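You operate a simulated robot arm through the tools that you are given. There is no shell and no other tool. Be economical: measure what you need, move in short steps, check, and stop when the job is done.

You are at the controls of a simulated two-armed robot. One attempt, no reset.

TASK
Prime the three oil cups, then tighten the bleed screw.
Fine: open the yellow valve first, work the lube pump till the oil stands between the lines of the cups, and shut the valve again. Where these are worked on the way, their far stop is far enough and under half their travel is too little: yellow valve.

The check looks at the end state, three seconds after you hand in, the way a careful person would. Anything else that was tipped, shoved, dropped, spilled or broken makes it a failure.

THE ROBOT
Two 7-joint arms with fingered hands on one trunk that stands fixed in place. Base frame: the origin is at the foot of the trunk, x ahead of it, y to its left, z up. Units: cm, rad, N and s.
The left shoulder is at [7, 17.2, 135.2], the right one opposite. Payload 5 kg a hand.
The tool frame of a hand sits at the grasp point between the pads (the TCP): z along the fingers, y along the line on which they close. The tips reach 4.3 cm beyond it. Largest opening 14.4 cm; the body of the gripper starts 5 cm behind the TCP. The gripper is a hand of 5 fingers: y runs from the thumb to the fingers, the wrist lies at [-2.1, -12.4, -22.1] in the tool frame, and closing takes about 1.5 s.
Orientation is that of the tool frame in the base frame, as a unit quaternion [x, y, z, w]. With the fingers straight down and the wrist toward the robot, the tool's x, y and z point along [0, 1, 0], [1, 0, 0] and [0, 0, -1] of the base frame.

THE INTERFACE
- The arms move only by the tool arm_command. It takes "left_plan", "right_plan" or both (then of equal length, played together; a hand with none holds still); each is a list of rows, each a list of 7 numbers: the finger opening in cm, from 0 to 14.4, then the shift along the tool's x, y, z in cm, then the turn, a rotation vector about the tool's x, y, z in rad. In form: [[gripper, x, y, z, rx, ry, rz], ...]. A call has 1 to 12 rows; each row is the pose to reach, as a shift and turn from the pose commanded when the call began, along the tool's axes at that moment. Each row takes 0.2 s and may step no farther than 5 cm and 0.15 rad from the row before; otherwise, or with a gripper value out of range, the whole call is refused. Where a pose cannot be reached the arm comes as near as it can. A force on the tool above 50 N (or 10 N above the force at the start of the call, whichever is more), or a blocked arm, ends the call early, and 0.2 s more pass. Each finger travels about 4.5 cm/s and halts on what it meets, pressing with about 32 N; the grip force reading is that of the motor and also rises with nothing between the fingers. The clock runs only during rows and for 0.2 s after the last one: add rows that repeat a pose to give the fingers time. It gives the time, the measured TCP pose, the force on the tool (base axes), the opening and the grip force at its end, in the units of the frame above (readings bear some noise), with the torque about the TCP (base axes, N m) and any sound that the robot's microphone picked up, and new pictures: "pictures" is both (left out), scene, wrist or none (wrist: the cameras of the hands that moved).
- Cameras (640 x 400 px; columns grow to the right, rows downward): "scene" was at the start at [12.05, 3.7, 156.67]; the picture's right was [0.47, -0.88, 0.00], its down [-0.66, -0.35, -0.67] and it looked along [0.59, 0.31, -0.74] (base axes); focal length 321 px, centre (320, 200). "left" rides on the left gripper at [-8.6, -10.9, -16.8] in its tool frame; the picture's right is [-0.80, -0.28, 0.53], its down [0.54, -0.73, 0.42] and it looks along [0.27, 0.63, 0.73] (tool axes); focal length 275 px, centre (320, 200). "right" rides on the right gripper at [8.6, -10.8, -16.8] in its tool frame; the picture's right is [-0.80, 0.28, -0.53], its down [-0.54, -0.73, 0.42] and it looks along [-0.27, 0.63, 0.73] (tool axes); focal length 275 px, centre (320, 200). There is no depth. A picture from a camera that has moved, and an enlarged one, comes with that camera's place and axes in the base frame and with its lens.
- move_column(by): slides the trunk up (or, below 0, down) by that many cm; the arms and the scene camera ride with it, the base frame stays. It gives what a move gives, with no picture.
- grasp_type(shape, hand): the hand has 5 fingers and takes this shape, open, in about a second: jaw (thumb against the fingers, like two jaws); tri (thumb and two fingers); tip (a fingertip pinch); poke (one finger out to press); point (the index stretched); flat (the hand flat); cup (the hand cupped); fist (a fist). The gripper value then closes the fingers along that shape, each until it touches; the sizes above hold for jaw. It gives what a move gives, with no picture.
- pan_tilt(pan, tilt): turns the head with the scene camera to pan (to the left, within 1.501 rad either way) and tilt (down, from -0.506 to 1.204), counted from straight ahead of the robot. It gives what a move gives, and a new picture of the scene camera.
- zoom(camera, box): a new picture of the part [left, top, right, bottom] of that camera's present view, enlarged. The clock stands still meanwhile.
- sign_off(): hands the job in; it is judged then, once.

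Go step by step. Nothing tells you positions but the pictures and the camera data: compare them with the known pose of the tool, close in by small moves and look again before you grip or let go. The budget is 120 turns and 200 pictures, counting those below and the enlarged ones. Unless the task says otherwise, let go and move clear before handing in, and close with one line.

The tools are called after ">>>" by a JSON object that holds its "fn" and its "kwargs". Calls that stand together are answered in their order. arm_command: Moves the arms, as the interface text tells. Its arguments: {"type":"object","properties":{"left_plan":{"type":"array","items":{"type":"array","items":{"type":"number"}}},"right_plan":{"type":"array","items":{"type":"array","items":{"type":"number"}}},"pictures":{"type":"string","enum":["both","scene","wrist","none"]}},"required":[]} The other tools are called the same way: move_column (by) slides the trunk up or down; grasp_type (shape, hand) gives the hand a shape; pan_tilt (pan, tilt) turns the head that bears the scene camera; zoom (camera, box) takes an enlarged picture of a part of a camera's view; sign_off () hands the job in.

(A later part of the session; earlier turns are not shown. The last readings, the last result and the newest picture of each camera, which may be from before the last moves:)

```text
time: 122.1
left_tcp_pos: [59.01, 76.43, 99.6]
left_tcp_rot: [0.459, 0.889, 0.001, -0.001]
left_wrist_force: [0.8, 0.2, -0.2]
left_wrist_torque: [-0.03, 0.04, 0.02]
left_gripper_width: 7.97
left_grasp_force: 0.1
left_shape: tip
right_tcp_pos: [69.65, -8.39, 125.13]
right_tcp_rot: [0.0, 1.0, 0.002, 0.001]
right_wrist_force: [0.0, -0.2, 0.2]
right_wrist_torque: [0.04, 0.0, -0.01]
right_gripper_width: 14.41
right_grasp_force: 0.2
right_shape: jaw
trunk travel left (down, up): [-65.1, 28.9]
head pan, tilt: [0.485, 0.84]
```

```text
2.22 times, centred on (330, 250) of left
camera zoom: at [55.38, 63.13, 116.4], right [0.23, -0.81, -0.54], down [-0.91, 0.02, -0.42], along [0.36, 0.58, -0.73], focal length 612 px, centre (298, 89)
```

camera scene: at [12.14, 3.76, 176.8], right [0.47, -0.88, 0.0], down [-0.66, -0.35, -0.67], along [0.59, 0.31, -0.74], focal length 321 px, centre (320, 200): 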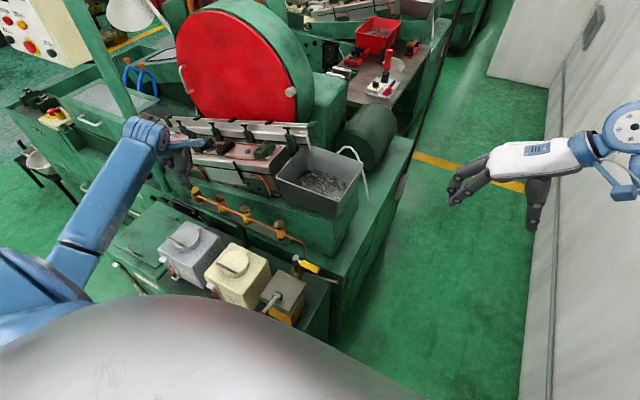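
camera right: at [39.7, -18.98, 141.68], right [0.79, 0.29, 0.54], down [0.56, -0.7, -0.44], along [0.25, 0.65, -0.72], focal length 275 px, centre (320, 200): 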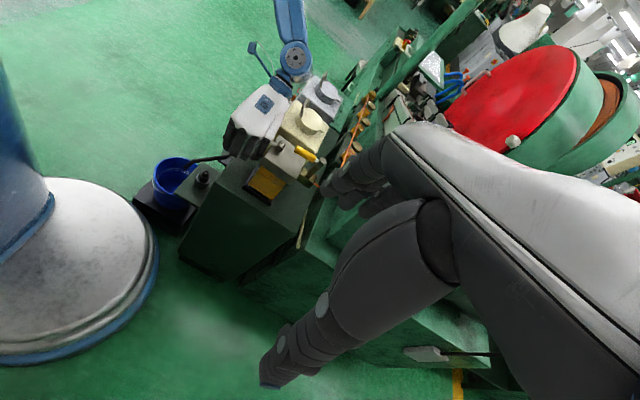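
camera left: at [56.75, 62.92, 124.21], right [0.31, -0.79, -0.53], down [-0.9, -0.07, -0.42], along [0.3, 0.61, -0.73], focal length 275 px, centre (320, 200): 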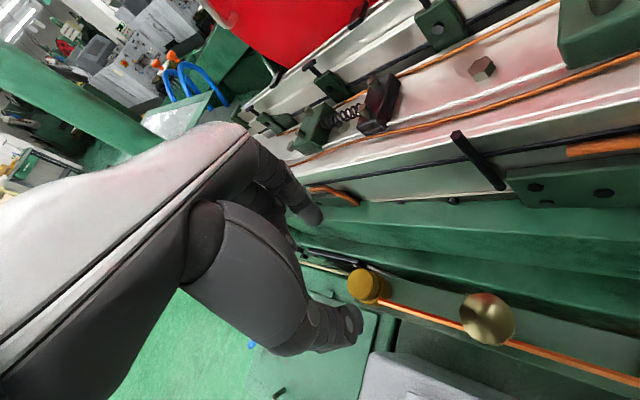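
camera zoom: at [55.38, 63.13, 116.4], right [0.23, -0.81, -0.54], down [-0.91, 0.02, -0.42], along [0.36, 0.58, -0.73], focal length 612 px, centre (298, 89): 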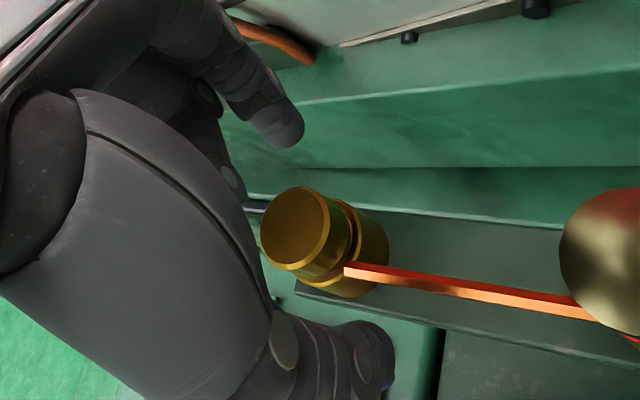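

>>> {"fn": "zoom", "kwargs": {"camera": "left", "box": [290, 215, 340, 255]}}

>>> {"fn": "arm_command", "kwargs": {"left_plan": [[6, 0, 0, 0, 0, 0, 0], [4, 0, 0, 0, 0, 0, 0], [2, 0, 0, 0, 0, 0, 0], [0, 0, 0, 0, 0, 0, 0], [0, 0, 0, 0, 0, 0, 0], [0, 0, 0, 0, 0, 0, 0], [0, 0, 0, 0, 0, 0, 0]], "pictures": "none"}}

>>> {"fn": "arm_command", "kwargs": {"left_plan": [[0, 0, 0, 0, 0, 0, 0.14], [0, 0, 0, 0, 0, 0, 0.28], [0, 0, 0, 0, 0, 0, 0.42], [0, 0, 0, 0, 0, 0, 0.56], [0, 0, 0, 0, 0, 0, 0.7], [0, 0, 0, 0, 0, 0, 0.84], [0, 0, 0, 0, 0, 0, 0.98], [0, 0, 0, 0, 0, 0, 1.12], [0, 0, 0, 0, 0, 0, 1.26], [0, 0, 0, 0, 0, 0, 1.4], [0, 0, 0, 0, 0, 0, 1.54]], "pictures": "none"}}

>>> {"fn": "arm_command", "kwargs": {"left_plan": [[4, 0, 0, 0, 0, 0, 0], [7, 0, 0, 0, 0, 0, 0], [8, 0, 0, 0, 0, 0, -0.14], [8, 0, 0, 0, 0, 0, -0.28], [8, 0, 0, 0, 0, 0, -0.42], [8, 0, 0, 0, 0, 0, -0.56], [8, 0, 0, 0, 0, 0, -0.7], [8, 0, 0, 0, 0, 0, -0.85], [8, 0, 0, 0, 0, 0, -1.0], [8, 0, 0, 0, 0, 0, -1.15], [8, 0, 0, 0, 0, 0, -1.3], [8, 0, 0, 0, 0, 0, -1.45]], "pictures": "none"}}

>>> {"fn": "zoom", "kwargs": {"camera": "left", "box": [290, 215, 340, 255]}}

```text
10.00 times, centred on (315, 235) of left
camera zoom: at [55.38, 63.13, 116.4], right [0.23, -0.81, -0.54], down [-0.91, 0.02, -0.42], along [0.36, 0.58, -0.73], focal length 2753 px, centre (370, -150)
```

zoom: 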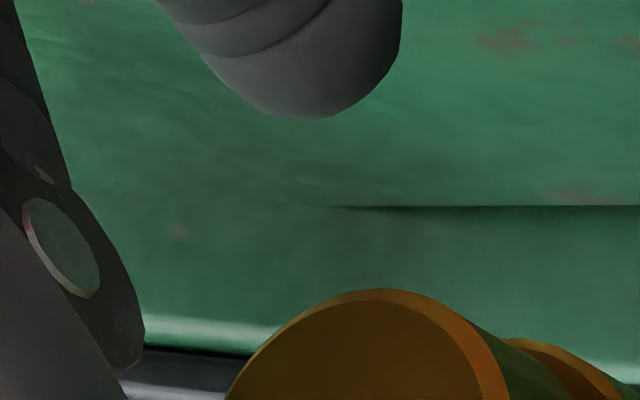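

```text
time: 123.7
left_tcp_pos: [59.06, 76.4, 99.54]
left_tcp_rot: [0.46, 0.888, 0.0, 0.0]
left_wrist_force: [-3.2, -2.1, -1.5]
left_wrist_torque: [-0.06, 0.15, 0.09]
left_gripper_width: 2.71
left_grasp_force: 32.2
left_shape: tip
right_tcp_pos: [69.52, -8.42, 125.13]
right_tcp_rot: [0.001, 1.0, 0.003, 0.002]
right_wrist_force: [-0.6, -0.3, 0.6]
right_wrist_torque: [0.02, -0.01, 0.02]
right_gripper_width: 14.38
right_grasp_force: 0.0
right_shape: jaw
trunk travel left (down, up): [-65.1, 28.9]
head pan, tilt: [0.485, 0.84]
```

```text
time: 126.1
left_tcp_pos: [59.36, 76.37, 99.6]
left_tcp_rot: [0.948, 0.317, 0.001, -0.001]
left_wrist_force: [12.8, -1.6, -0.8]
left_wrist_torque: [0.06, -0.42, 0.56]
left_gripper_width: 2.38
left_grasp_force: 31.8
left_shape: tip
right_tcp_pos: [69.84, -8.44, 125.04]
right_tcp_rot: [0.0, 1.0, 0.004, 0.0]
right_wrist_force: [-1.0, -0.6, -0.8]
right_wrist_torque: [0.0, -0.01, 0.01]
right_gripper_width: 14.38
right_grasp_force: 0.0
right_shape: jaw
trunk travel left (down, up): [-65.1, 28.9]
head pan, tilt: [0.485, 0.84]
```

```text
time: 128.7
left_tcp_pos: [59.11, 76.37, 99.71]
left_tcp_rot: [0.498, 0.867, 0.001, 0.001]
left_wrist_force: [-0.6, 0.1, -0.1]
left_wrist_torque: [0.02, 0.01, -0.01]
left_gripper_width: 7.94
left_grasp_force: 0.1
left_shape: tip
right_tcp_pos: [69.64, -8.5, 125.21]
right_tcp_rot: [0.0, 1.0, 0.002, 0.0]
right_wrist_force: [-0.7, 0.5, -0.4]
right_wrist_torque: [0.0, 0.02, 0.0]
right_gripper_width: 14.37
right_grasp_force: 0.1
right_shape: jaw
trunk travel left (down, up): [-65.1, 28.9]
head pan, tilt: [0.485, 0.84]
```

```text
10.00 times, centred on (315, 235) of left
camera zoom: at [54.17, 63.52, 116.39], right [0.16, -0.83, -0.54], down [-0.9, 0.1, -0.42], along [0.41, 0.55, -0.73], focal length 2753 px, centre (370, -150)
```

zoom: 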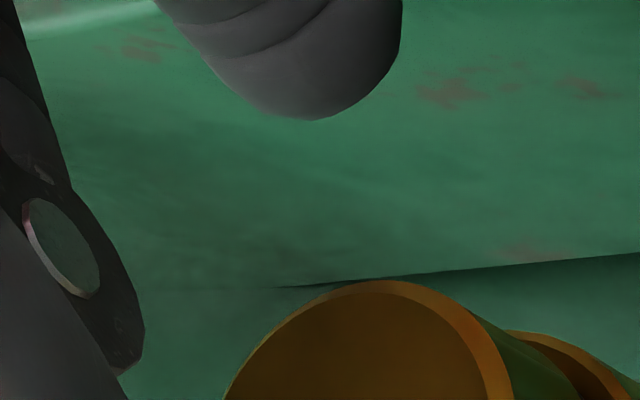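

>>> {"fn": "zoom", "kwargs": {"camera": "left", "box": [295, 235, 365, 300]}}

>>> {"fn": "zoom", "kwargs": {"camera": "scene", "box": [175, 165, 215, 205]}}

```text
6.15 times, centred on (330, 268) of left
camera zoom: at [54.17, 63.52, 116.39], right [0.16, -0.83, -0.54], down [-0.9, 0.1, -0.42], along [0.41, 0.55, -0.73], focal length 1694 px, centre (258, -215)
```

zoom: 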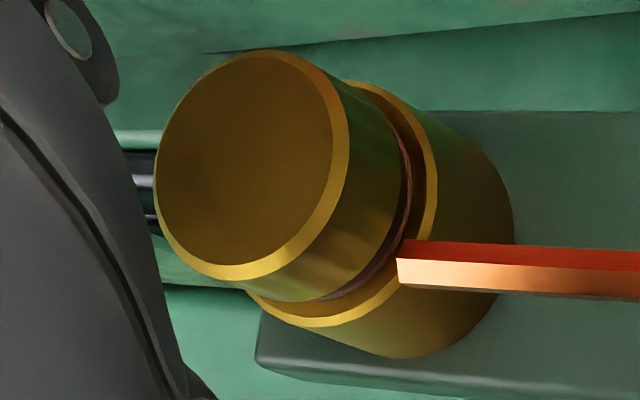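

```text
10.00 times, centred on (195, 185) of scene
camera zoom: at [12.11, 3.63, 176.8], right [0.47, -0.88, 0.0], down [-0.66, -0.35, -0.67], along [0.59, 0.31, -0.74], focal length 3210 px, centre (1570, 350)
```

zoom: 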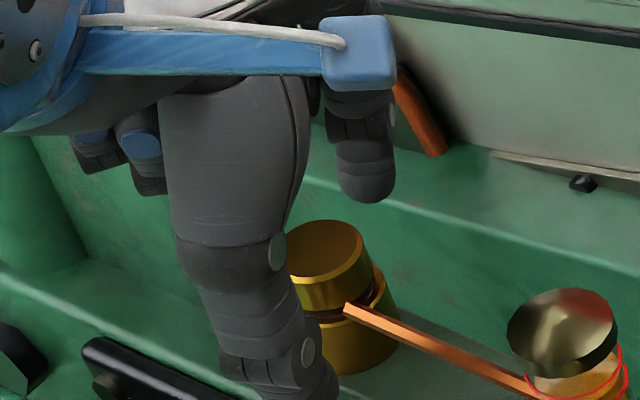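

The gap between cap and base looks small now. I'll do another stroke and compare from the same pose.

>>> {"fn": "arm_command", "kwargs": {"left_plan": [[6, 0, 0, 0.2, 0, 0, 0], [4, 0, 0, 0.2, 0, 0, 0], [2, 0, 0, 0.2, 0, 0, 0], [0, 0, 0, 0.2, 0, 0, 0], [0, 0, 0, 0.2, 0, 0, 0], [0, 0, 0, 0.2, 0, 0, 0], [0, 0, 0, 0.2, 0, 0, 0]], "pictures": "none"}}

>>> {"fn": "arm_command", "kwargs": {"left_plan": [[0, 0, 0, 0, 0, 0, 0.14], [0, 0, 0, 0, 0, 0, 0.28], [0, 0, 0, 0, 0, 0, 0.42], [0, 0, 0, 0, 0, 0, 0.56], [0, 0, 0, 0, 0, 0, 0.7]], "pictures": "none"}}

>>> {"fn": "arm_command", "kwargs": {"left_plan": [[0, 0, 0, 0, 0, 0, 0.14], [0, 0, 0, 0, 0, 0, 0.28], [0, 0, 0, 0, 0, 0, 0.42], [0, 0, 0, 0, 0, 0, 0.56], [0, 0, 0, 0, 0, 0, 0.7], [0, 0, 0, 0, 0, 0, 0.8]], "pictures": "none"}}

>>> {"fn": "arm_command", "kwargs": {"left_plan": [[4, 0, 0, 0, 0, 0, 0], [7, 0, 0, 0, 0, 0, 0], [8, 0, 0, 0, 0, 0, -0.15], [8, 0, 0, 0, 0, 0, -0.3], [8, 0, 0, 0, 0, 0, -0.45], [8, 0, 0, 0, 0, 0, -0.6], [8, 0, 0, 0, 0, 0, -0.75], [8, 0, 0, 0, 0, 0, -0.9], [8, 0, 0, 0, 0, 0, -1.05], [8, 0, 0, 0, 0, 0, -1.2], [8, 0, 0, 0, 0, 0, -1.35], [8, 0, 0, 0, 0, 0, -1.5]], "pictures": "none"}}

>>> {"fn": "zoom", "kwargs": {"camera": "left", "box": [295, 235, 365, 300]}}

```text
time: 130.3
left_tcp_pos: [58.82, 76.3, 99.38]
left_tcp_rot: [0.5, 0.866, 0.0, -0.001]
left_wrist_force: [-3.4, -1.5, -0.9]
left_wrist_torque: [-0.03, 0.08, -0.04]
left_gripper_width: 2.71
left_grasp_force: 31.9
left_shape: tip
right_tcp_pos: [69.52, -8.39, 125.17]
right_tcp_rot: [0.0, 1.0, 0.002, 0.001]
right_wrist_force: [-0.2, -0.8, 0.5]
right_wrist_torque: [0.05, 0.0, 0.0]
right_gripper_width: 14.38
right_grasp_force: 0.1
right_shape: jaw
trunk travel left (down, up): [-65.1, 28.9]
head pan, tilt: [0.485, 0.84]
```

```text
time: 131.5
left_tcp_pos: [59.1, 76.83, 99.39]
left_tcp_rot: [0.766, 0.643, 0.002, 0.0]
left_wrist_force: [-0.8, 19.6, -2.0]
left_wrist_torque: [0.75, -0.1, 0.69]
left_gripper_width: 2.6
left_grasp_force: 32.3
left_shape: tip
right_tcp_pos: [69.67, -8.16, 125.24]
right_tcp_rot: [0.0, 1.0, 0.001, 0.001]
right_wrist_force: [0.7, -0.8, -0.6]
right_wrist_torque: [-0.01, 0.03, 0.02]
right_gripper_width: 14.37
right_grasp_force: 0.1
right_shape: jaw
trunk travel left (down, up): [-65.1, 28.9]
head pan, tilt: [0.485, 0.84]
```

```text
time: 132.9
left_tcp_pos: [59.29, 76.24, 99.11]
left_tcp_rot: [0.956, 0.293, -0.001, 0.0]
left_wrist_force: [15.2, -12.1, -13.0]
left_wrist_torque: [-0.26, -1.13, 0.78]
left_gripper_width: 2.28
left_grasp_force: 32.0
left_shape: tip
right_tcp_pos: [69.73, -8.38, 124.96]
right_tcp_rot: [-0.001, 1.0, 0.003, 0.0]
right_wrist_force: [-1.0, 0.6, -0.2]
right_wrist_torque: [-0.01, 0.02, 0.0]
right_gripper_width: 14.37
right_grasp_force: 0.1
right_shape: jaw
trunk travel left (down, up): [-65.1, 28.9]
head pan, tilt: [0.485, 0.84]
```

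```text
time: 135.5
left_tcp_pos: [59.17, 76.25, 99.37]
left_tcp_rot: [0.498, 0.867, 0.0, 0.0]
left_wrist_force: [0.6, -0.6, -0.5]
left_wrist_torque: [0.01, 0.02, -0.04]
left_gripper_width: 7.97
left_grasp_force: 0.1
left_shape: tip
right_tcp_pos: [69.48, -8.57, 125.21]
right_tcp_rot: [0.0, 1.0, 0.003, 0.001]
right_wrist_force: [1.3, -0.6, -0.5]
right_wrist_torque: [0.02, 0.01, 0.01]
right_gripper_width: 14.38
right_grasp_force: 0.1
right_shape: jaw
trunk travel left (down, up): [-65.1, 28.9]
head pan, tilt: [0.485, 0.84]
```

```text
6.15 times, centred on (330, 268) of left
camera zoom: at [54.22, 63.49, 116.23], right [0.16, -0.83, -0.54], down [-0.9, 0.1, -0.42], along [0.41, 0.55, -0.73], focal length 1694 px, centre (258, -215)
```

zoom: 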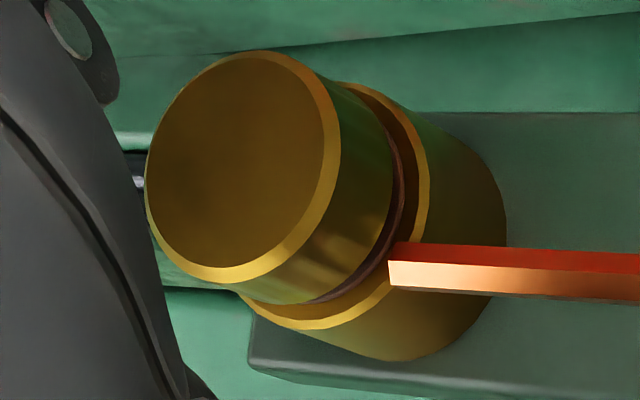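

The cap didn't sink during that stroke. I'll look closely for any mark that would show whether it turns.

>>> {"fn": "zoom", "kwargs": {"camera": "left", "box": [305, 240, 340, 275]}}

>>> {"fn": "zoom", "kwargs": {"camera": "scene", "box": [188, 180, 206, 202]}}

```text
11.43 times, centred on (322, 258) of left
camera zoom: at [54.22, 63.49, 116.23], right [0.16, -0.83, -0.54], down [-0.9, 0.1, -0.42], along [0.41, 0.55, -0.73], focal length 3146 px, centre (291, -457)
```

zoom: 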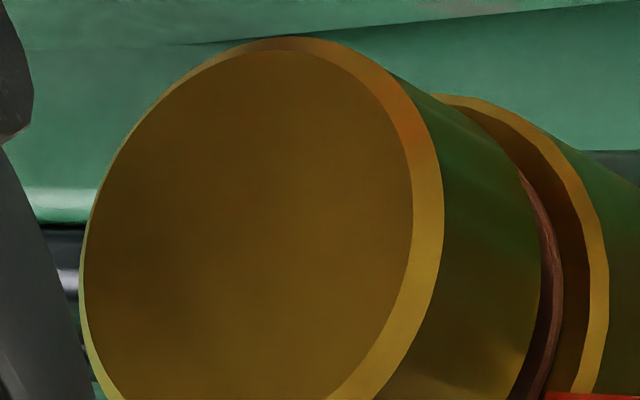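

```text
16.00 times, centred on (197, 191) of scene
camera zoom: at [12.12, 3.62, 176.8], right [0.47, -0.88, 0.0], down [-0.66, -0.35, -0.67], along [0.59, 0.31, -0.74], focal length 5136 px, centre (2288, 344)
```

zoom: 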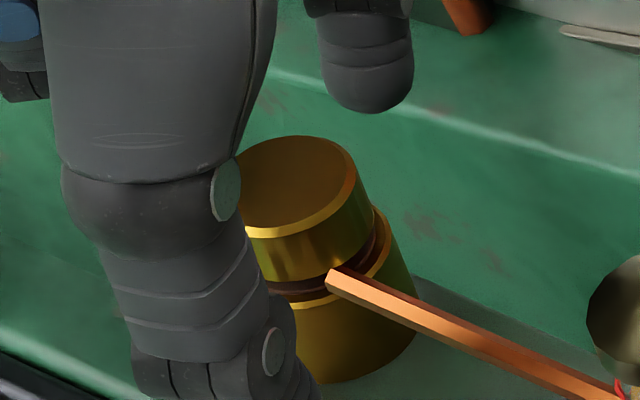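

I'll regrip and read the torque at small angles. If it is already tight, the torque should saturate at once.

>>> {"fn": "arm_command", "kwargs": {"left_plan": [[6, 0, 0, 0, 0, 0, 0], [4, 0, 0, 0, 0, 0, 0], [2, 0, 0, 0, 0, 0, 0], [0, 0, 0, 0, 0, 0, 0], [0, 0, 0, 0, 0, 0, 0], [0, 0, 0, 0, 0, 0, 0], [0, 0, 0, 0, 0, 0, 0]], "pictures": "none"}}

>>> {"fn": "arm_command", "kwargs": {"left_plan": [[0, 0, 0, 0, 0, 0, 0.1], [0, 0, 0, 0, 0, 0, 0.2]], "pictures": "none"}}

>>> {"fn": "arm_command", "kwargs": {"left_plan": [[0, 0, 0, 0, 0, 0, 0.1], [0, 0, 0, 0, 0, 0, 0.2]], "pictures": "none"}}

>>> {"fn": "arm_command", "kwargs": {"left_plan": [[0, 0, 0, 0, 0, 0, 0.1], [0, 0, 0, 0, 0, 0, 0.2], [0, 0, 0, 0, 0, 0, 0.3], [0, 0, 0, 0, 0, 0, 0.4]], "pictures": "none"}}

```text
time: 137.1
left_tcp_pos: [58.85, 76.37, 99.35]
left_tcp_rot: [0.499, 0.866, 0.0, 0.0]
left_wrist_force: [-4.5, -1.8, -1.5]
left_wrist_torque: [-0.06, 0.11, 0.01]
left_gripper_width: 2.73
left_grasp_force: 32.0
left_shape: tip
right_tcp_pos: [69.57, -8.43, 125.16]
right_tcp_rot: [0.0, 1.0, 0.003, 0.0]
right_wrist_force: [0.0, -0.7, -1.1]
right_wrist_torque: [0.02, -0.04, -0.01]
right_gripper_width: 14.39
right_grasp_force: 0.1
right_shape: jaw
trunk travel left (down, up): [-65.1, 28.9]
head pan, tilt: [0.485, 0.84]
```

```text
time: 137.7
left_tcp_pos: [59.04, 76.44, 99.31]
left_tcp_rot: [0.584, 0.812, 0.0, 0.0]
left_wrist_force: [-5.9, 2.5, -0.2]
left_wrist_torque: [0.12, 0.25, 0.21]
left_gripper_width: 2.75
left_grasp_force: 32.1
left_shape: tip
right_tcp_pos: [69.51, -8.24, 125.22]
right_tcp_rot: [0.0, 1.0, 0.003, 0.002]
right_wrist_force: [0.1, 0.4, 0.2]
right_wrist_torque: [-0.03, -0.01, 0.0]
right_gripper_width: 14.4
right_grasp_force: 0.0
right_shape: jaw
trunk travel left (down, up): [-65.1, 28.9]
head pan, tilt: [0.485, 0.84]
```

```text
time: 138.3
left_tcp_pos: [58.91, 76.72, 99.42]
left_tcp_rot: [0.661, 0.75, 0.0, 0.0]
left_wrist_force: [-6.3, 9.6, -0.5]
left_wrist_torque: [0.35, 0.2, 0.37]
left_gripper_width: 2.71
left_grasp_force: 32.4
left_shape: tip
right_tcp_pos: [69.52, -8.3, 125.19]
right_tcp_rot: [0.0, 1.0, 0.003, 0.001]
right_wrist_force: [-0.6, -0.5, -1.1]
right_wrist_torque: [0.0, 0.02, 0.03]
right_gripper_width: 14.38
right_grasp_force: 0.1
right_shape: jaw
trunk travel left (down, up): [-65.1, 28.9]
head pan, tilt: [0.485, 0.84]
```

```text
time: 139.3
left_tcp_pos: [59.22, 76.33, 99.29]
left_tcp_rot: [0.799, 0.602, 0.0, 0.0]
left_wrist_force: [0.3, 6.2, 1.3]
left_wrist_torque: [0.27, -0.02, 0.52]
left_gripper_width: 2.63
left_grasp_force: 31.7
left_shape: tip
right_tcp_pos: [69.63, -8.34, 125.11]
right_tcp_rot: [0.0, 1.0, 0.003, 0.001]
right_wrist_force: [0.0, 0.1, -0.3]
right_wrist_torque: [-0.02, 0.04, -0.02]
right_gripper_width: 14.39
right_grasp_force: 0.1
right_shape: jaw
trunk travel left (down, up): [-65.1, 28.9]
head pan, tilt: [0.485, 0.84]
```

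The torque rises gradually, so the fingers may just be twisting and slipping. I'll switch to the stronger three-finger grip: lift, reshape and come back down.

>>> {"fn": "arm_command", "kwargs": {"left_plan": [[4, 0, 0, 0, 0, 0, 0], [7, 0, 0, 0, 0, 0, 0], [8, 0, 0, -1, 0, 0, -0.1], [8, 0, 0, -4, 0, 0, -0.25], [8, 0, 0, -8, 0, 0, -0.4], [8, 0, 0, -11, 0, 0, -0.55], [8, 0, 0, -11, 0, 0, -0.7], [8, 0, 0, -11, 0, 0, -0.8]], "pictures": "none"}}

>>> {"fn": "grasp_type", "kwargs": {"shape": "tri", "hand": "left"}}

>>> {"fn": "arm_command", "kwargs": {"left_plan": [[12, 0, 0, 0, 0, 0, 0], [9, 0, 0, 0, 0, 0, 0], [8, 0, 0, 0, 0, 0, 0], [8, 0, 0, 0, 0, 0, 0], [8, 0, 0, 4, 0, 0, 0], [8, 0, 0, 7, 0, 0, 0]], "pictures": "none"}}

>>> {"fn": "zoom", "kwargs": {"camera": "left", "box": [220, 160, 440, 340]}}

```text
time: 141.1
left_tcp_pos: [59.1, 76.32, 110.47]
left_tcp_rot: [0.497, 0.868, 0.001, 0.001]
left_wrist_force: [0.2, 0.5, -0.6]
left_wrist_torque: [0.0, 0.0, 0.0]
left_gripper_width: 7.94
left_grasp_force: 0.0
left_shape: tip
right_tcp_pos: [69.54, -8.5, 125.27]
right_tcp_rot: [0.0, 1.0, 0.002, 0.001]
right_wrist_force: [-0.6, -0.4, -0.3]
right_wrist_torque: [0.03, 0.05, 0.04]
right_gripper_width: 14.39
right_grasp_force: 0.0
right_shape: jaw
trunk travel left (down, up): [-65.1, 28.9]
head pan, tilt: [0.485, 0.84]
```

```text
time: 142.0
left_tcp_pos: [58.97, 76.3, 110.35]
left_tcp_rot: [0.499, 0.866, 0.0, 0.0]
left_wrist_force: [-0.9, 0.3, 0.5]
left_wrist_torque: [0.03, -0.01, 0.0]
left_gripper_width: 14.4
left_grasp_force: 0.1
left_shape: tri
right_tcp_pos: [69.47, -8.35, 125.23]
right_tcp_rot: [-0.001, 1.0, 0.003, 0.002]
right_wrist_force: [0.5, 0.0, -0.6]
right_wrist_torque: [0.0, -0.01, 0.01]
right_gripper_width: 14.4
right_grasp_force: 0.1
right_shape: jaw
trunk travel left (down, up): [-65.1, 28.9]
head pan, tilt: [0.485, 0.84]
```

```text
time: 143.4
left_tcp_pos: [59.17, 76.45, 103.3]
left_tcp_rot: [0.499, 0.867, 0.0, 0.0]
left_wrist_force: [1.0, 0.7, 0.6]
left_wrist_torque: [-0.07, 0.04, 0.0]
left_gripper_width: 8.07
left_grasp_force: 0.0
left_shape: tri
right_tcp_pos: [69.61, -8.21, 125.16]
right_tcp_rot: [0.0, 1.0, 0.002, 0.001]
right_wrist_force: [0.4, -0.6, -0.5]
right_wrist_torque: [0.02, 0.02, -0.01]
right_gripper_width: 14.38
right_grasp_force: 0.0
right_shape: jaw
trunk travel left (down, up): [-65.1, 28.9]
head pan, tilt: [0.485, 0.84]
```

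```text
2.22 times, centred on (330, 250) of left
camera zoom: at [54.2, 63.54, 120.17], right [0.15, -0.83, -0.53], down [-0.9, 0.11, -0.42], along [0.41, 0.55, -0.73], focal length 612 px, centre (298, 89)
```

zoom: 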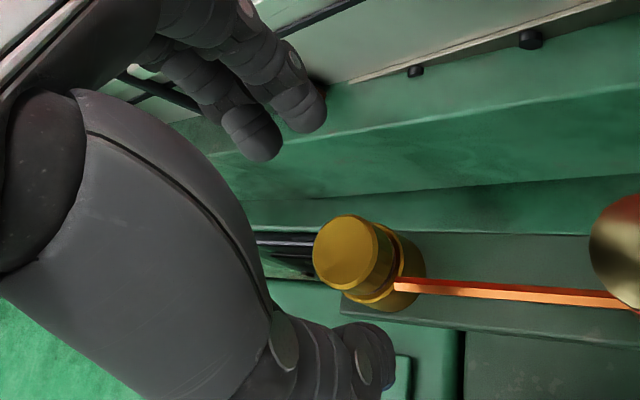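

>>> {"fn": "arm_command", "kwargs": {"left_plan": [[8, 0, 0, 2, 0, 0, 0], [8, 0, 0, 4.1, 0, 0, 0], [6, 0, 0, 4.1, 0, 0, 0], [4, 0, 0, 4.1, 0, 0, 0], [2, 0, 0, 4.1, 0, 0, 0], [0, 0, 0, 4.1, 0, 0, 0], [0, 0, 0, 4.1, 0, 0, 0], [0, 0, 0, 4.1, 0, 0, 0], [0, 0, 0, 4.1, 0, 0, 0]], "pictures": "none"}}

>>> {"fn": "arm_command", "kwargs": {"left_plan": [[0, 0, 0, 0, 0, 0, 0.1], [0, 0, 0, 0, 0, 0, 0.2], [0, 0, 0, 0, 0, 0, 0.3], [0, 0, 0, 0, 0, 0, 0.4]], "pictures": "none"}}

>>> {"fn": "zoom", "kwargs": {"camera": "left", "box": [270, 220, 370, 310]}}

>>> {"fn": "arm_command", "kwargs": {"left_plan": [[0, 0, 0, 0, 0, 0, 0.12], [0, 0, 0, 0, 0, 0, 0.24], [0, 0, 0, 0, 0, 0, 0.36], [0, 0, 0, 0, 0, 0, 0.48], [0, 0, 0, 0, 0, 0, 0.6], [0, 0, 0, 0, 0, 0, 0.72]], "pictures": "none"}}

>>> {"fn": "zoom", "kwargs": {"camera": "left", "box": [270, 220, 370, 310]}}

```text
time: 145.4
left_tcp_pos: [59.11, 76.22, 99.15]
left_tcp_rot: [0.499, 0.866, -0.001, 0.0]
left_wrist_force: [-5.4, -3.6, -1.5]
left_wrist_torque: [-0.14, 0.09, -0.02]
left_gripper_width: 2.37
left_grasp_force: 32.0
left_shape: tri
right_tcp_pos: [69.57, -8.54, 125.22]
right_tcp_rot: [-0.001, 1.0, 0.003, 0.001]
right_wrist_force: [0.2, 0.0, -0.2]
right_wrist_torque: [0.02, -0.01, 0.0]
right_gripper_width: 14.39
right_grasp_force: 0.0
right_shape: jaw
trunk travel left (down, up): [-65.1, 28.9]
head pan, tilt: [0.485, 0.84]
```

```text
time: 146.4
left_tcp_pos: [59.16, 76.45, 99.22]
left_tcp_rot: [0.662, 0.75, 0.001, -0.001]
left_wrist_force: [-0.8, 4.6, -4.3]
left_wrist_torque: [0.16, 0.01, 0.32]
left_gripper_width: 2.31
left_grasp_force: 32.2
left_shape: tri
right_tcp_pos: [69.63, -8.33, 125.16]
right_tcp_rot: [0.0, 1.0, 0.003, 0.001]
right_wrist_force: [-0.9, -0.3, 0.0]
right_wrist_torque: [-0.01, 0.05, 0.02]
right_gripper_width: 14.4
right_grasp_force: 0.0
right_shape: jaw
trunk travel left (down, up): [-65.1, 28.9]
head pan, tilt: [0.485, 0.84]
```

```text
4.44 times, centred on (320, 265) of left
camera zoom: at [49.49, 66.66, 116.05], right [-0.18, -0.82, -0.54], down [-0.79, 0.45, -0.42], along [0.59, 0.34, -0.73], focal length 1224 px, centre (320, -89)
```

zoom: 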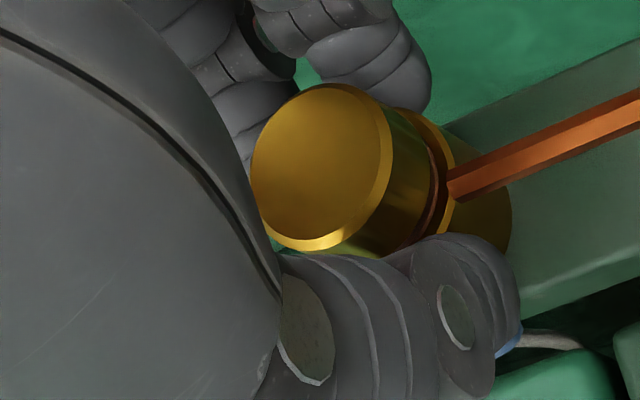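

```text
time: 147.8
left_tcp_pos: [59.28, 76.38, 99.06]
left_tcp_rot: [0.883, 0.469, 0.001, 0.0]
left_wrist_force: [11.3, 9.5, -8.3]
left_wrist_torque: [0.35, -0.63, 0.66]
left_gripper_width: 2.03
left_grasp_force: 32.4
left_shape: tri
right_tcp_pos: [69.78, -8.29, 125.15]
right_tcp_rot: [0.001, 1.0, 0.004, 0.0]
right_wrist_force: [-0.8, -0.1, -0.1]
right_wrist_torque: [-0.03, -0.01, -0.04]
right_gripper_width: 14.41
right_grasp_force: 0.0
right_shape: jaw
trunk travel left (down, up): [-65.1, 28.9]
head pan, tilt: [0.485, 0.84]
```

```text
4.44 times, centred on (320, 265) of left
camera zoom: at [45.64, 75.52, 115.9], right [-0.68, -0.5, -0.53], down [-0.3, 0.86, -0.42], along [0.67, -0.13, -0.73], focal length 1224 px, centre (320, -89)
```

zoom: 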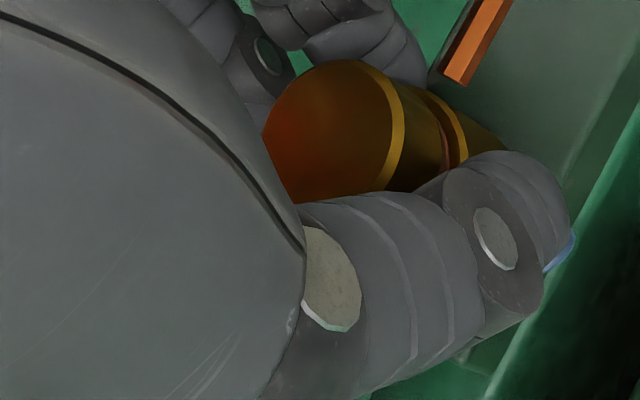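

The tool is pulled slightly downward at the end of each stroke, which suggests the thread is drawing in. I'll do two more strokes and then compare the cap height from the scene camera.

>>> {"fn": "arm_command", "kwargs": {"left_plan": [[4, 0, 0, 0, 0, 0, 0], [7, 0, 0, 0, 0, 0, 0], [8, 0, 0, 0, 0, 0, -0.1], [8, 0, 0, 0, 0, 0, -0.25], [8, 0, 0, 0, 0, 0, -0.4], [8, 0, 0, 0, 0, 0, -0.55], [8, 0, 0, 0, 0, 0, -0.7], [8, 0, 0, 0, 0, 0, -0.85], [8, 0, 0, 0, 0, 0, -1.0], [8, 0, 0, 0, 0, 0, -1.12]], "pictures": "none"}}

>>> {"fn": "zoom", "kwargs": {"camera": "scene", "box": [188, 180, 206, 202]}}

>>> {"fn": "arm_command", "kwargs": {"left_plan": [[6, 0, 0, 0, 0, 0, 0], [3, 0, 0, 0, 0, 0, 0], [0, 0, 0, 0, 0, 0, 0], [0, 0, 0, 0, 0, 0, 0], [0, 0, 0, 0, 0, 0, 0], [0, 0, 0, 0, 0, 0, 0], [0, 0, 0, 0, 0, 0, 0]], "pictures": "none"}}

>>> {"fn": "arm_command", "kwargs": {"left_plan": [[0, 0, 0, 0, 0, 0, 0.12], [0, 0, 0, 0, 0, 0, 0.24], [0, 0, 0, 0, 0, 0, 0.36], [0, 0, 0, 0, 0, 0, 0.48], [0, 0, 0, 0, 0, 0, 0.6], [0, 0, 0, 0, 0, 0, 0.72], [0, 0, 0, 0, 0, 0, 0.84], [0, 0, 0, 0, 0, 0, 0.96], [0, 0, 0, 0, 0, 0, 1.08], [0, 0, 0, 0, 0, 0, 1.15]], "pictures": "none"}}

>>> {"fn": "arm_command", "kwargs": {"left_plan": [[4, 0, 0, 0, 0, 0, 0], [7, 0, 0, 0, 0, 0, 0], [8, 0, 0, 0, 0, 0, -0.1], [8, 0, 0, 0, 0, 0, -0.25], [8, 0, 0, 0, 0, 0, -0.4], [8, 0, 0, 0, 0, 0, -0.55], [8, 0, 0, 0, 0, 0, -0.7], [8, 0, 0, 0, 0, 0, -0.85], [8, 0, 0, 0, 0, 0, -1.0], [8, 0, 0, 0, 0, 0, -1.12]], "pictures": "none"}}

>>> {"fn": "zoom", "kwargs": {"camera": "scene", "box": [188, 180, 206, 202]}}

```text
time: 150.0
left_tcp_pos: [59.12, 76.39, 99.33]
left_tcp_rot: [0.498, 0.867, 0.001, 0.001]
left_wrist_force: [-0.8, -0.4, 0.6]
left_wrist_torque: [-0.01, 0.02, 0.0]
left_gripper_width: 7.95
left_grasp_force: 0.1
left_shape: tri
right_tcp_pos: [69.64, -8.42, 125.21]
right_tcp_rot: [0.0, 1.0, 0.002, 0.001]
right_wrist_force: [0.3, -0.3, 0.1]
right_wrist_torque: [0.0, -0.02, -0.01]
right_gripper_width: 14.41
right_grasp_force: 0.0
right_shape: jaw
trunk travel left (down, up): [-65.1, 28.9]
head pan, tilt: [0.485, 0.84]
```

```text
16.00 times, centred on (197, 191) of scene
camera zoom: at [12.08, 3.66, 176.8], right [0.47, -0.88, 0.0], down [-0.66, -0.35, -0.67], along [0.59, 0.31, -0.74], focal length 5136 px, centre (2288, 344)
```

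zoom: 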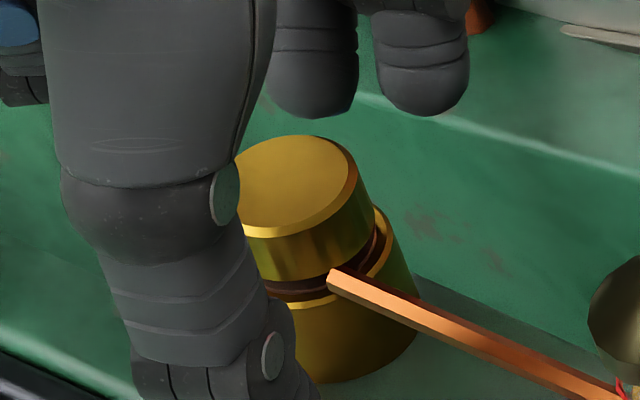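

```text
time: 151.6
left_tcp_pos: [59.11, 76.42, 99.11]
left_tcp_rot: [0.5, 0.866, 0.0, 0.0]
left_wrist_force: [-0.6, -1.0, -1.8]
left_wrist_torque: [-0.01, 0.03, -0.03]
left_gripper_width: 2.53
left_grasp_force: 32.0
left_shape: tri
right_tcp_pos: [69.56, -8.47, 125.14]
right_tcp_rot: [0.0, 1.0, 0.002, 0.001]
right_wrist_force: [0.3, -0.2, -0.2]
right_wrist_torque: [-0.02, 0.03, 0.01]
right_gripper_width: 14.4
right_grasp_force: 0.0
right_shape: jaw
trunk travel left (down, up): [-65.1, 28.9]
head pan, tilt: [0.485, 0.84]
```

```text
time: 153.8
left_tcp_pos: [59.3, 76.48, 99.0]
left_tcp_rot: [0.891, 0.455, 0.0, 0.0]
left_wrist_force: [15.0, 12.4, -7.5]
left_wrist_torque: [0.43, -0.74, 0.63]
left_gripper_width: 2.04
left_grasp_force: 31.7
left_shape: tri
right_tcp_pos: [69.76, -8.33, 125.05]
right_tcp_rot: [0.0, 1.0, 0.002, 0.0]
right_wrist_force: [1.1, 0.3, -0.4]
right_wrist_torque: [-0.05, -0.01, -0.04]
right_gripper_width: 14.39
right_grasp_force: 0.1
right_shape: jaw
trunk travel left (down, up): [-65.1, 28.9]
head pan, tilt: [0.485, 0.84]
```

```text
time: 156.0
left_tcp_pos: [59.06, 76.37, 99.35]
left_tcp_rot: [0.511, 0.86, 0.002, 0.001]
left_wrist_force: [-1.0, -0.4, 0.1]
left_wrist_torque: [-0.01, 0.03, 0.03]
left_gripper_width: 7.99
left_grasp_force: 0.1
left_shape: tri
right_tcp_pos: [69.57, -8.47, 125.21]
right_tcp_rot: [0.001, 1.0, 0.003, 0.001]
right_wrist_force: [0.0, -0.4, 0.4]
right_wrist_torque: [0.0, 0.02, 0.02]
right_gripper_width: 14.36
right_grasp_force: 0.0
right_shape: jaw
trunk travel left (down, up): [-65.1, 28.9]
head pan, tilt: [0.485, 0.84]
```

```text
16.00 times, centred on (197, 191) of scene
camera zoom: at [12.09, 3.67, 176.8], right [0.47, -0.88, 0.0], down [-0.66, -0.35, -0.67], along [0.59, 0.31, -0.74], focal length 5136 px, centre (2288, 344)
```

zoom: 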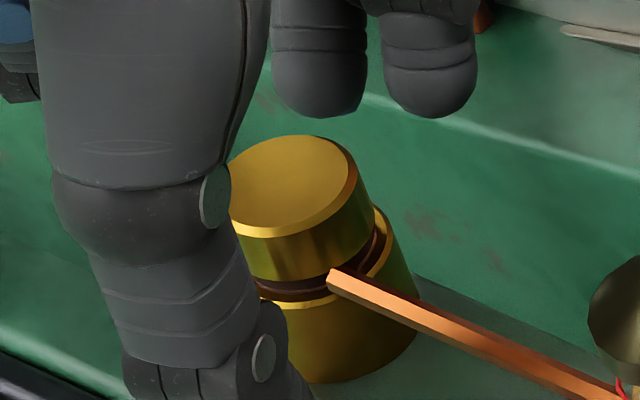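

The cap height is unchanged, so it either sits on its stop or my fingers slip. As a discriminating test I'll turn slightly counter-clockwise, compare the resistance, and then re-tighten.

>>> {"fn": "arm_command", "kwargs": {"left_plan": [[8, 0, 0, 0, 0, 0, 0.15], [8, 0, 0, 0, 0, 0, 0.3], [8, 0, 0, 0, 0, 0, 0.4], [6, 0, 0, 0, 0, 0, 0.4], [3, 0, 0, 0, 0, 0, 0.4], [0, 0, 0, 0, 0, 0, 0.4], [0, 0, 0, 0, 0, 0, 0.4], [0, 0, 0, 0, 0, 0, 0.4], [0, 0, 0, 0, 0, 0, 0.4], [0, 0, 0, 0, 0, 0, 0.4]], "pictures": "none"}}

>>> {"fn": "arm_command", "kwargs": {"left_plan": [[0, 0, 0, 0, 0, 0, -0.1], [0, 0, 0, 0, 0, 0, -0.2]], "pictures": "none"}}

>>> {"fn": "arm_command", "kwargs": {"left_plan": [[0, 0, 0, 0, 0, 0, -0.1], [0, 0, 0, 0, 0, 0, -0.2]], "pictures": "none"}}

>>> {"fn": "arm_command", "kwargs": {"left_plan": [[0, 0, 0, 0, 0, 0, 0.1], [0, 0, 0, 0, 0, 0, 0.2]], "pictures": "none"}}

>>> {"fn": "arm_command", "kwargs": {"left_plan": [[0, 0, 0, 0, 0, 0, 0.1], [0, 0, 0, 0, 0, 0, 0.2]], "pictures": "none"}}

>>> {"fn": "arm_command", "kwargs": {"left_plan": [[0, 0, 0, 0, 0, 0, 0.12], [0, 0, 0, 0, 0, 0, 0.24], [0, 0, 0, 0, 0, 0, 0.36], [0, 0, 0, 0, 0, 0, 0.48]], "pictures": "none"}}

```text
time: 158.2
left_tcp_pos: [59.0, 76.3, 99.32]
left_tcp_rot: [0.672, 0.74, 0.0, -0.001]
left_wrist_force: [-1.2, -0.9, -2.0]
left_wrist_torque: [-0.01, 0.01, -0.02]
left_gripper_width: 2.42
left_grasp_force: 31.6
left_shape: tri
right_tcp_pos: [69.63, -8.49, 125.24]
right_tcp_rot: [0.0, 1.0, 0.003, 0.0]
right_wrist_force: [0.6, -0.7, -0.5]
right_wrist_torque: [-0.01, 0.0, 0.0]
right_gripper_width: 14.38
right_grasp_force: 0.1
right_shape: jaw
trunk travel left (down, up): [-65.1, 28.9]
head pan, tilt: [0.485, 0.84]
```

```text
time: 158.8
left_tcp_pos: [59.03, 76.35, 99.34]
left_tcp_rot: [0.595, 0.804, -0.001, -0.001]
left_wrist_force: [-1.6, -4.8, -3.8]
left_wrist_torque: [-0.13, -0.04, -0.24]
left_gripper_width: 2.38
left_grasp_force: 32.3
left_shape: tri
right_tcp_pos: [69.61, -8.47, 125.2]
right_tcp_rot: [0.0, 1.0, 0.002, 0.001]
right_wrist_force: [0.2, 1.4, 0.2]
right_wrist_torque: [-0.02, 0.02, -0.05]
right_gripper_width: 14.37
right_grasp_force: 0.0
right_shape: jaw
trunk travel left (down, up): [-65.1, 28.9]
head pan, tilt: [0.485, 0.84]
```

```text
time: 159.4
left_tcp_pos: [59.21, 76.18, 99.18]
left_tcp_rot: [0.511, 0.86, 0.001, -0.001]
left_wrist_force: [1.3, -6.7, -5.6]
left_wrist_torque: [-0.21, -0.2, -0.35]
left_gripper_width: 2.25
left_grasp_force: 31.6
left_shape: tri
right_tcp_pos: [69.74, -8.47, 125.1]
right_tcp_rot: [0.0, 1.0, 0.003, 0.001]
right_wrist_force: [0.2, -0.3, 0.4]
right_wrist_torque: [-0.01, 0.01, 0.01]
right_gripper_width: 14.39
right_grasp_force: 0.1
right_shape: jaw
trunk travel left (down, up): [-65.1, 28.9]
head pan, tilt: [0.485, 0.84]
```

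```text
time: 160.0
left_tcp_pos: [59.06, 76.38, 99.18]
left_tcp_rot: [0.595, 0.803, 0.0, -0.001]
left_wrist_force: [-2.4, -4.8, -4.7]
left_wrist_torque: [-0.19, 0.03, -0.07]
left_gripper_width: 2.33
left_grasp_force: 32.1
left_shape: tri
right_tcp_pos: [69.59, -8.53, 125.28]
right_tcp_rot: [0.0, 1.0, 0.001, 0.001]
right_wrist_force: [0.2, 1.3, -0.3]
right_wrist_torque: [-0.02, -0.01, 0.0]
right_gripper_width: 14.41
right_grasp_force: 0.1
right_shape: jaw
trunk travel left (down, up): [-65.1, 28.9]
head pan, tilt: [0.485, 0.84]
```

```text
time: 160.6
left_tcp_pos: [59.09, 76.49, 99.26]
left_tcp_rot: [0.673, 0.74, 0.001, 0.0]
left_wrist_force: [-1.8, 1.4, -3.3]
left_wrist_torque: [-0.02, 0.05, 0.13]
left_gripper_width: 2.37
left_grasp_force: 31.9
left_shape: tri
right_tcp_pos: [69.55, -8.33, 125.22]
right_tcp_rot: [-0.001, 1.0, 0.003, 0.001]
right_wrist_force: [0.1, -0.5, -0.3]
right_wrist_torque: [0.02, 0.02, 0.0]
right_gripper_width: 14.37
right_grasp_force: 0.0
right_shape: jaw
trunk travel left (down, up): [-65.1, 28.9]
head pan, tilt: [0.485, 0.84]
```

```text
time: 161.6
left_tcp_pos: [59.32, 76.55, 99.36]
left_tcp_rot: [0.829, 0.559, 0.0, 0.001]
left_wrist_force: [7.3, 13.8, 0.7]
left_wrist_torque: [0.44, -0.3, 0.41]
left_gripper_width: 2.4
left_grasp_force: 31.8
left_shape: tri
right_tcp_pos: [69.77, -8.21, 125.19]
right_tcp_rot: [0.001, 1.0, 0.003, 0.001]
right_wrist_force: [-0.5, -0.3, 0.2]
right_wrist_torque: [0.0, 0.03, -0.01]
right_gripper_width: 14.39
right_grasp_force: 0.0
right_shape: jaw
trunk travel left (down, up): [-65.1, 28.9]
head pan, tilt: [0.485, 0.84]
```

The resistance is symmetric, so that test is inconclusive. I'll apply the strongest grip, the full jaw, for a firmer tightening stroke, keeping the tips above the pipe.

>>> {"fn": "arm_command", "kwargs": {"left_plan": [[4, 0, 0, 0, 0, 0, 0], [7, 0, 0, 0, 0, 0, 0], [8, 0, 0, -1, 0, 0, -0.1], [8, 0, 0, -4, 0, 0, -0.25], [8, 0, 0, -8, 0, 0, -0.4], [8, 0, 0, -11, 0, 0, -0.55], [8, 0, 0, -11, 0, 0, -0.7]], "pictures": "none"}}

>>> {"fn": "grasp_type", "kwargs": {"shape": "jaw", "hand": "left"}}

>>> {"fn": "arm_command", "kwargs": {"left_plan": [[12, 0, 0, 0, 0, 0, 0], [9, 0, 0, 0, 0, 0, 0], [8, 0, 0, 0, 0, 0, 0], [8, 0, 0, 0, 0, 0, 0], [8, 0, 0, 4, 0, 0, 0], [8, 0, 0, 7, 0, 0, 0], [8, 0, 0, 9, 0, 0, 0], [8, 0, 0, 10.2, 0, 0, 0]], "pictures": "none"}}

>>> {"fn": "zoom", "kwargs": {"camera": "left", "box": [220, 160, 440, 340]}}

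```text
time: 163.2
left_tcp_pos: [59.04, 76.48, 110.34]
left_tcp_rot: [0.587, 0.81, 0.0, 0.0]
left_wrist_force: [0.0, -0.2, 0.8]
left_wrist_torque: [-0.03, 0.0, -0.01]
left_gripper_width: 7.97
left_grasp_force: 0.1
left_shape: tri
right_tcp_pos: [69.52, -8.38, 125.23]
right_tcp_rot: [0.0, 1.0, 0.003, 0.001]
right_wrist_force: [0.4, 0.0, -0.2]
right_wrist_torque: [0.0, -0.03, -0.01]
right_gripper_width: 14.4
right_grasp_force: 0.0
right_shape: jaw
trunk travel left (down, up): [-65.1, 28.9]
head pan, tilt: [0.485, 0.84]
```

```text
time: 164.1
left_tcp_pos: [59.03, 76.37, 110.35]
left_tcp_rot: [0.588, 0.809, 0.001, 0.001]
left_wrist_force: [1.0, 0.3, -0.3]
left_wrist_torque: [-0.01, 0.04, -0.01]
left_gripper_width: 14.38
left_grasp_force: 0.1
left_shape: jaw
right_tcp_pos: [69.66, -8.41, 125.18]
right_tcp_rot: [0.0, 1.0, 0.003, 0.001]
right_wrist_force: [0.1, -0.1, -1.2]
right_wrist_torque: [0.0, 0.02, -0.03]
right_gripper_width: 14.42
right_grasp_force: 0.1
right_shape: jaw
trunk travel left (down, up): [-65.1, 28.9]
head pan, tilt: [0.485, 0.84]
```

```text
time: 165.9
left_tcp_pos: [59.12, 76.3, 100.06]
left_tcp_rot: [0.587, 0.81, 0.0, -0.001]
left_wrist_force: [0.8, -0.5, -0.2]
left_wrist_torque: [-0.01, 0.0, -0.02]
left_gripper_width: 8.03
left_grasp_force: 0.1
left_shape: jaw
right_tcp_pos: [69.64, -8.4, 125.09]
right_tcp_rot: [0.0, 1.0, 0.003, 0.001]
right_wrist_force: [-0.1, 0.0, 0.1]
right_wrist_torque: [0.02, -0.02, 0.01]
right_gripper_width: 14.39
right_grasp_force: 0.0
right_shape: jaw
trunk travel left (down, up): [-65.1, 28.9]
head pan, tilt: [0.485, 0.84]
```

```text
2.22 times, centred on (330, 250) of left
camera zoom: at [51.57, 64.92, 116.85], right [-0.02, -0.84, -0.53], down [-0.86, 0.29, -0.42], along [0.51, 0.45, -0.73], focal length 612 px, centre (298, 89)
```

zoom: 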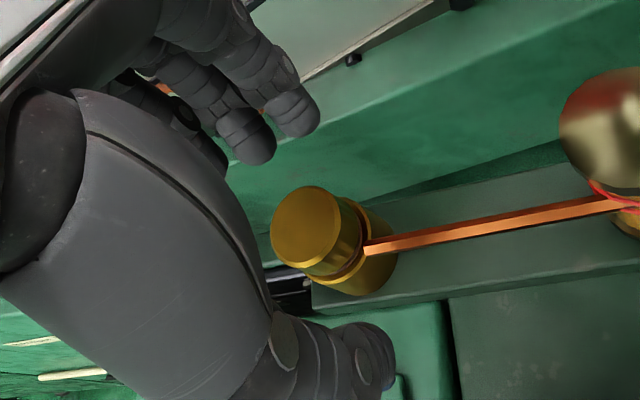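

>>> {"fn": "arm_command", "kwargs": {"left_plan": [[8, 0, 0, 0.6, 0, 0, 0], [6, 0, 0, 0.6, 0, 0, 0], [4, 0, 0, 0.6, 0, 0, 0], [2, 0, 0, 0.6, 0, 0, 0], [0, 0, 0, 0.6, 0, 0, 0], [0, 0, 0, 0.6, 0, 0, 0], [0, 0, 0, 0.6, 0, 0, 0], [0, 0, 0, 0.6, 0, 0, 0]], "pictures": "none"}}

>>> {"fn": "arm_command", "kwargs": {"left_plan": [[0, 0, 0, 0, 0, 0, 0.1], [0, 0, 0, 0, 0, 0, 0.2], [0, 0, 0, 0, 0, 0, 0.3], [0, 0, 0, 0, 0, 0, 0.4]], "pictures": "none"}}

>>> {"fn": "arm_command", "kwargs": {"left_plan": [[0, 0, 0, 0, 0, 0, 0.1], [0, 0, 0, 0, 0, 0, 0.2], [0, 0, 0, 0, 0, 0, 0.3], [0, 0, 0, 0, 0, 0, 0.4]], "pictures": "none"}}

>>> {"fn": "arm_command", "kwargs": {"left_plan": [[0, 0, 0, 0, 0, 0, 0.1], [0, 0, 0, 0, 0, 0, 0.2], [0, 0, 0, 0, 0, 0, 0.3], [0, 0, 0, 0, 0, 0, 0.4]], "pictures": "none"}}

>>> {"fn": "zoom", "kwargs": {"camera": "scene", "box": [175, 165, 215, 205]}}

```text
time: 167.7
left_tcp_pos: [58.93, 76.43, 99.38]
left_tcp_rot: [0.587, 0.809, 0.0, -0.001]
left_wrist_force: [-6.7, -2.6, -2.5]
left_wrist_torque: [-0.05, 0.16, -0.01]
left_gripper_width: 2.33
left_grasp_force: 32.2
left_shape: jaw
right_tcp_pos: [69.43, -8.48, 125.24]
right_tcp_rot: [0.0, 1.0, 0.003, 0.001]
right_wrist_force: [-0.5, 0.3, -0.3]
right_wrist_torque: [-0.02, 0.0, -0.02]
right_gripper_width: 14.4
right_grasp_force: 0.0
right_shape: jaw
trunk travel left (down, up): [-65.1, 28.9]
head pan, tilt: [0.485, 0.84]
```

```text
time: 168.7
left_tcp_pos: [59.13, 76.57, 99.41]
left_tcp_rot: [0.737, 0.676, 0.0, 0.001]
left_wrist_force: [-6.1, 6.5, -2.5]
left_wrist_torque: [0.24, 0.11, 0.4]
left_gripper_width: 2.25
left_grasp_force: 31.8
left_shape: jaw
right_tcp_pos: [69.54, -8.41, 125.31]
right_tcp_rot: [0.0, 1.0, 0.003, 0.001]
right_wrist_force: [0.0, -0.3, 0.4]
right_wrist_torque: [0.0, 0.01, -0.01]
right_gripper_width: 14.41
right_grasp_force: 0.1
right_shape: jaw
trunk travel left (down, up): [-65.1, 28.9]
head pan, tilt: [0.485, 0.84]
```

```text
time: 169.7
left_tcp_pos: [59.13, 76.55, 99.37]
left_tcp_rot: [0.856, 0.516, 0.001, 0.001]
left_wrist_force: [-1.1, 9.0, -4.4]
left_wrist_torque: [0.34, -0.15, 0.56]
left_gripper_width: 2.09
left_grasp_force: 32.1
left_shape: jaw
right_tcp_pos: [69.68, -8.26, 125.25]
right_tcp_rot: [0.0, 1.0, 0.003, 0.001]
right_wrist_force: [0.1, -0.9, 1.3]
right_wrist_torque: [-0.02, -0.01, -0.04]
right_gripper_width: 14.37
right_grasp_force: 0.0
right_shape: jaw
trunk travel left (down, up): [-65.1, 28.9]
head pan, tilt: [0.485, 0.84]
```

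```text
time: 170.7
left_tcp_pos: [59.29, 76.5, 99.34]
left_tcp_rot: [0.942, 0.336, 0.0, 0.001]
left_wrist_force: [5.5, 5.9, -7.6]
left_wrist_torque: [0.13, -0.5, 0.76]
left_gripper_width: 1.9
left_grasp_force: 31.8
left_shape: jaw
right_tcp_pos: [69.67, -8.3, 125.04]
right_tcp_rot: [0.0, 1.0, 0.003, 0.0]
right_wrist_force: [0.4, -0.7, -0.1]
right_wrist_torque: [0.02, 0.05, 0.03]
right_gripper_width: 14.36
right_grasp_force: 0.0
right_shape: jaw
trunk travel left (down, up): [-65.1, 28.9]
head pan, tilt: [0.485, 0.84]
```

```text
10.00 times, centred on (195, 185) of scene
camera zoom: at [12.32, 3.89, 176.77], right [0.47, -0.88, 0.0], down [-0.66, -0.35, -0.67], along [0.59, 0.31, -0.75], focal length 3210 px, centre (1570, 350)
```

zoom: 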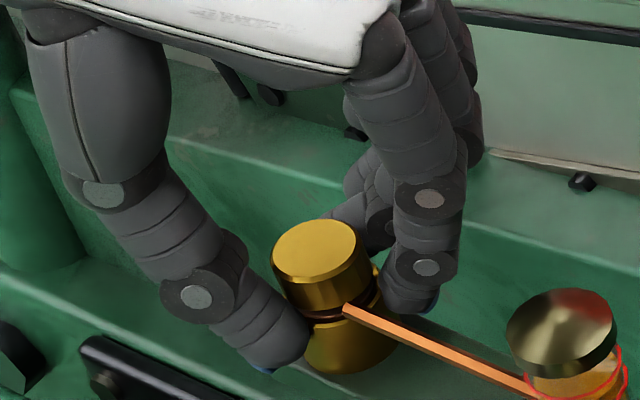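

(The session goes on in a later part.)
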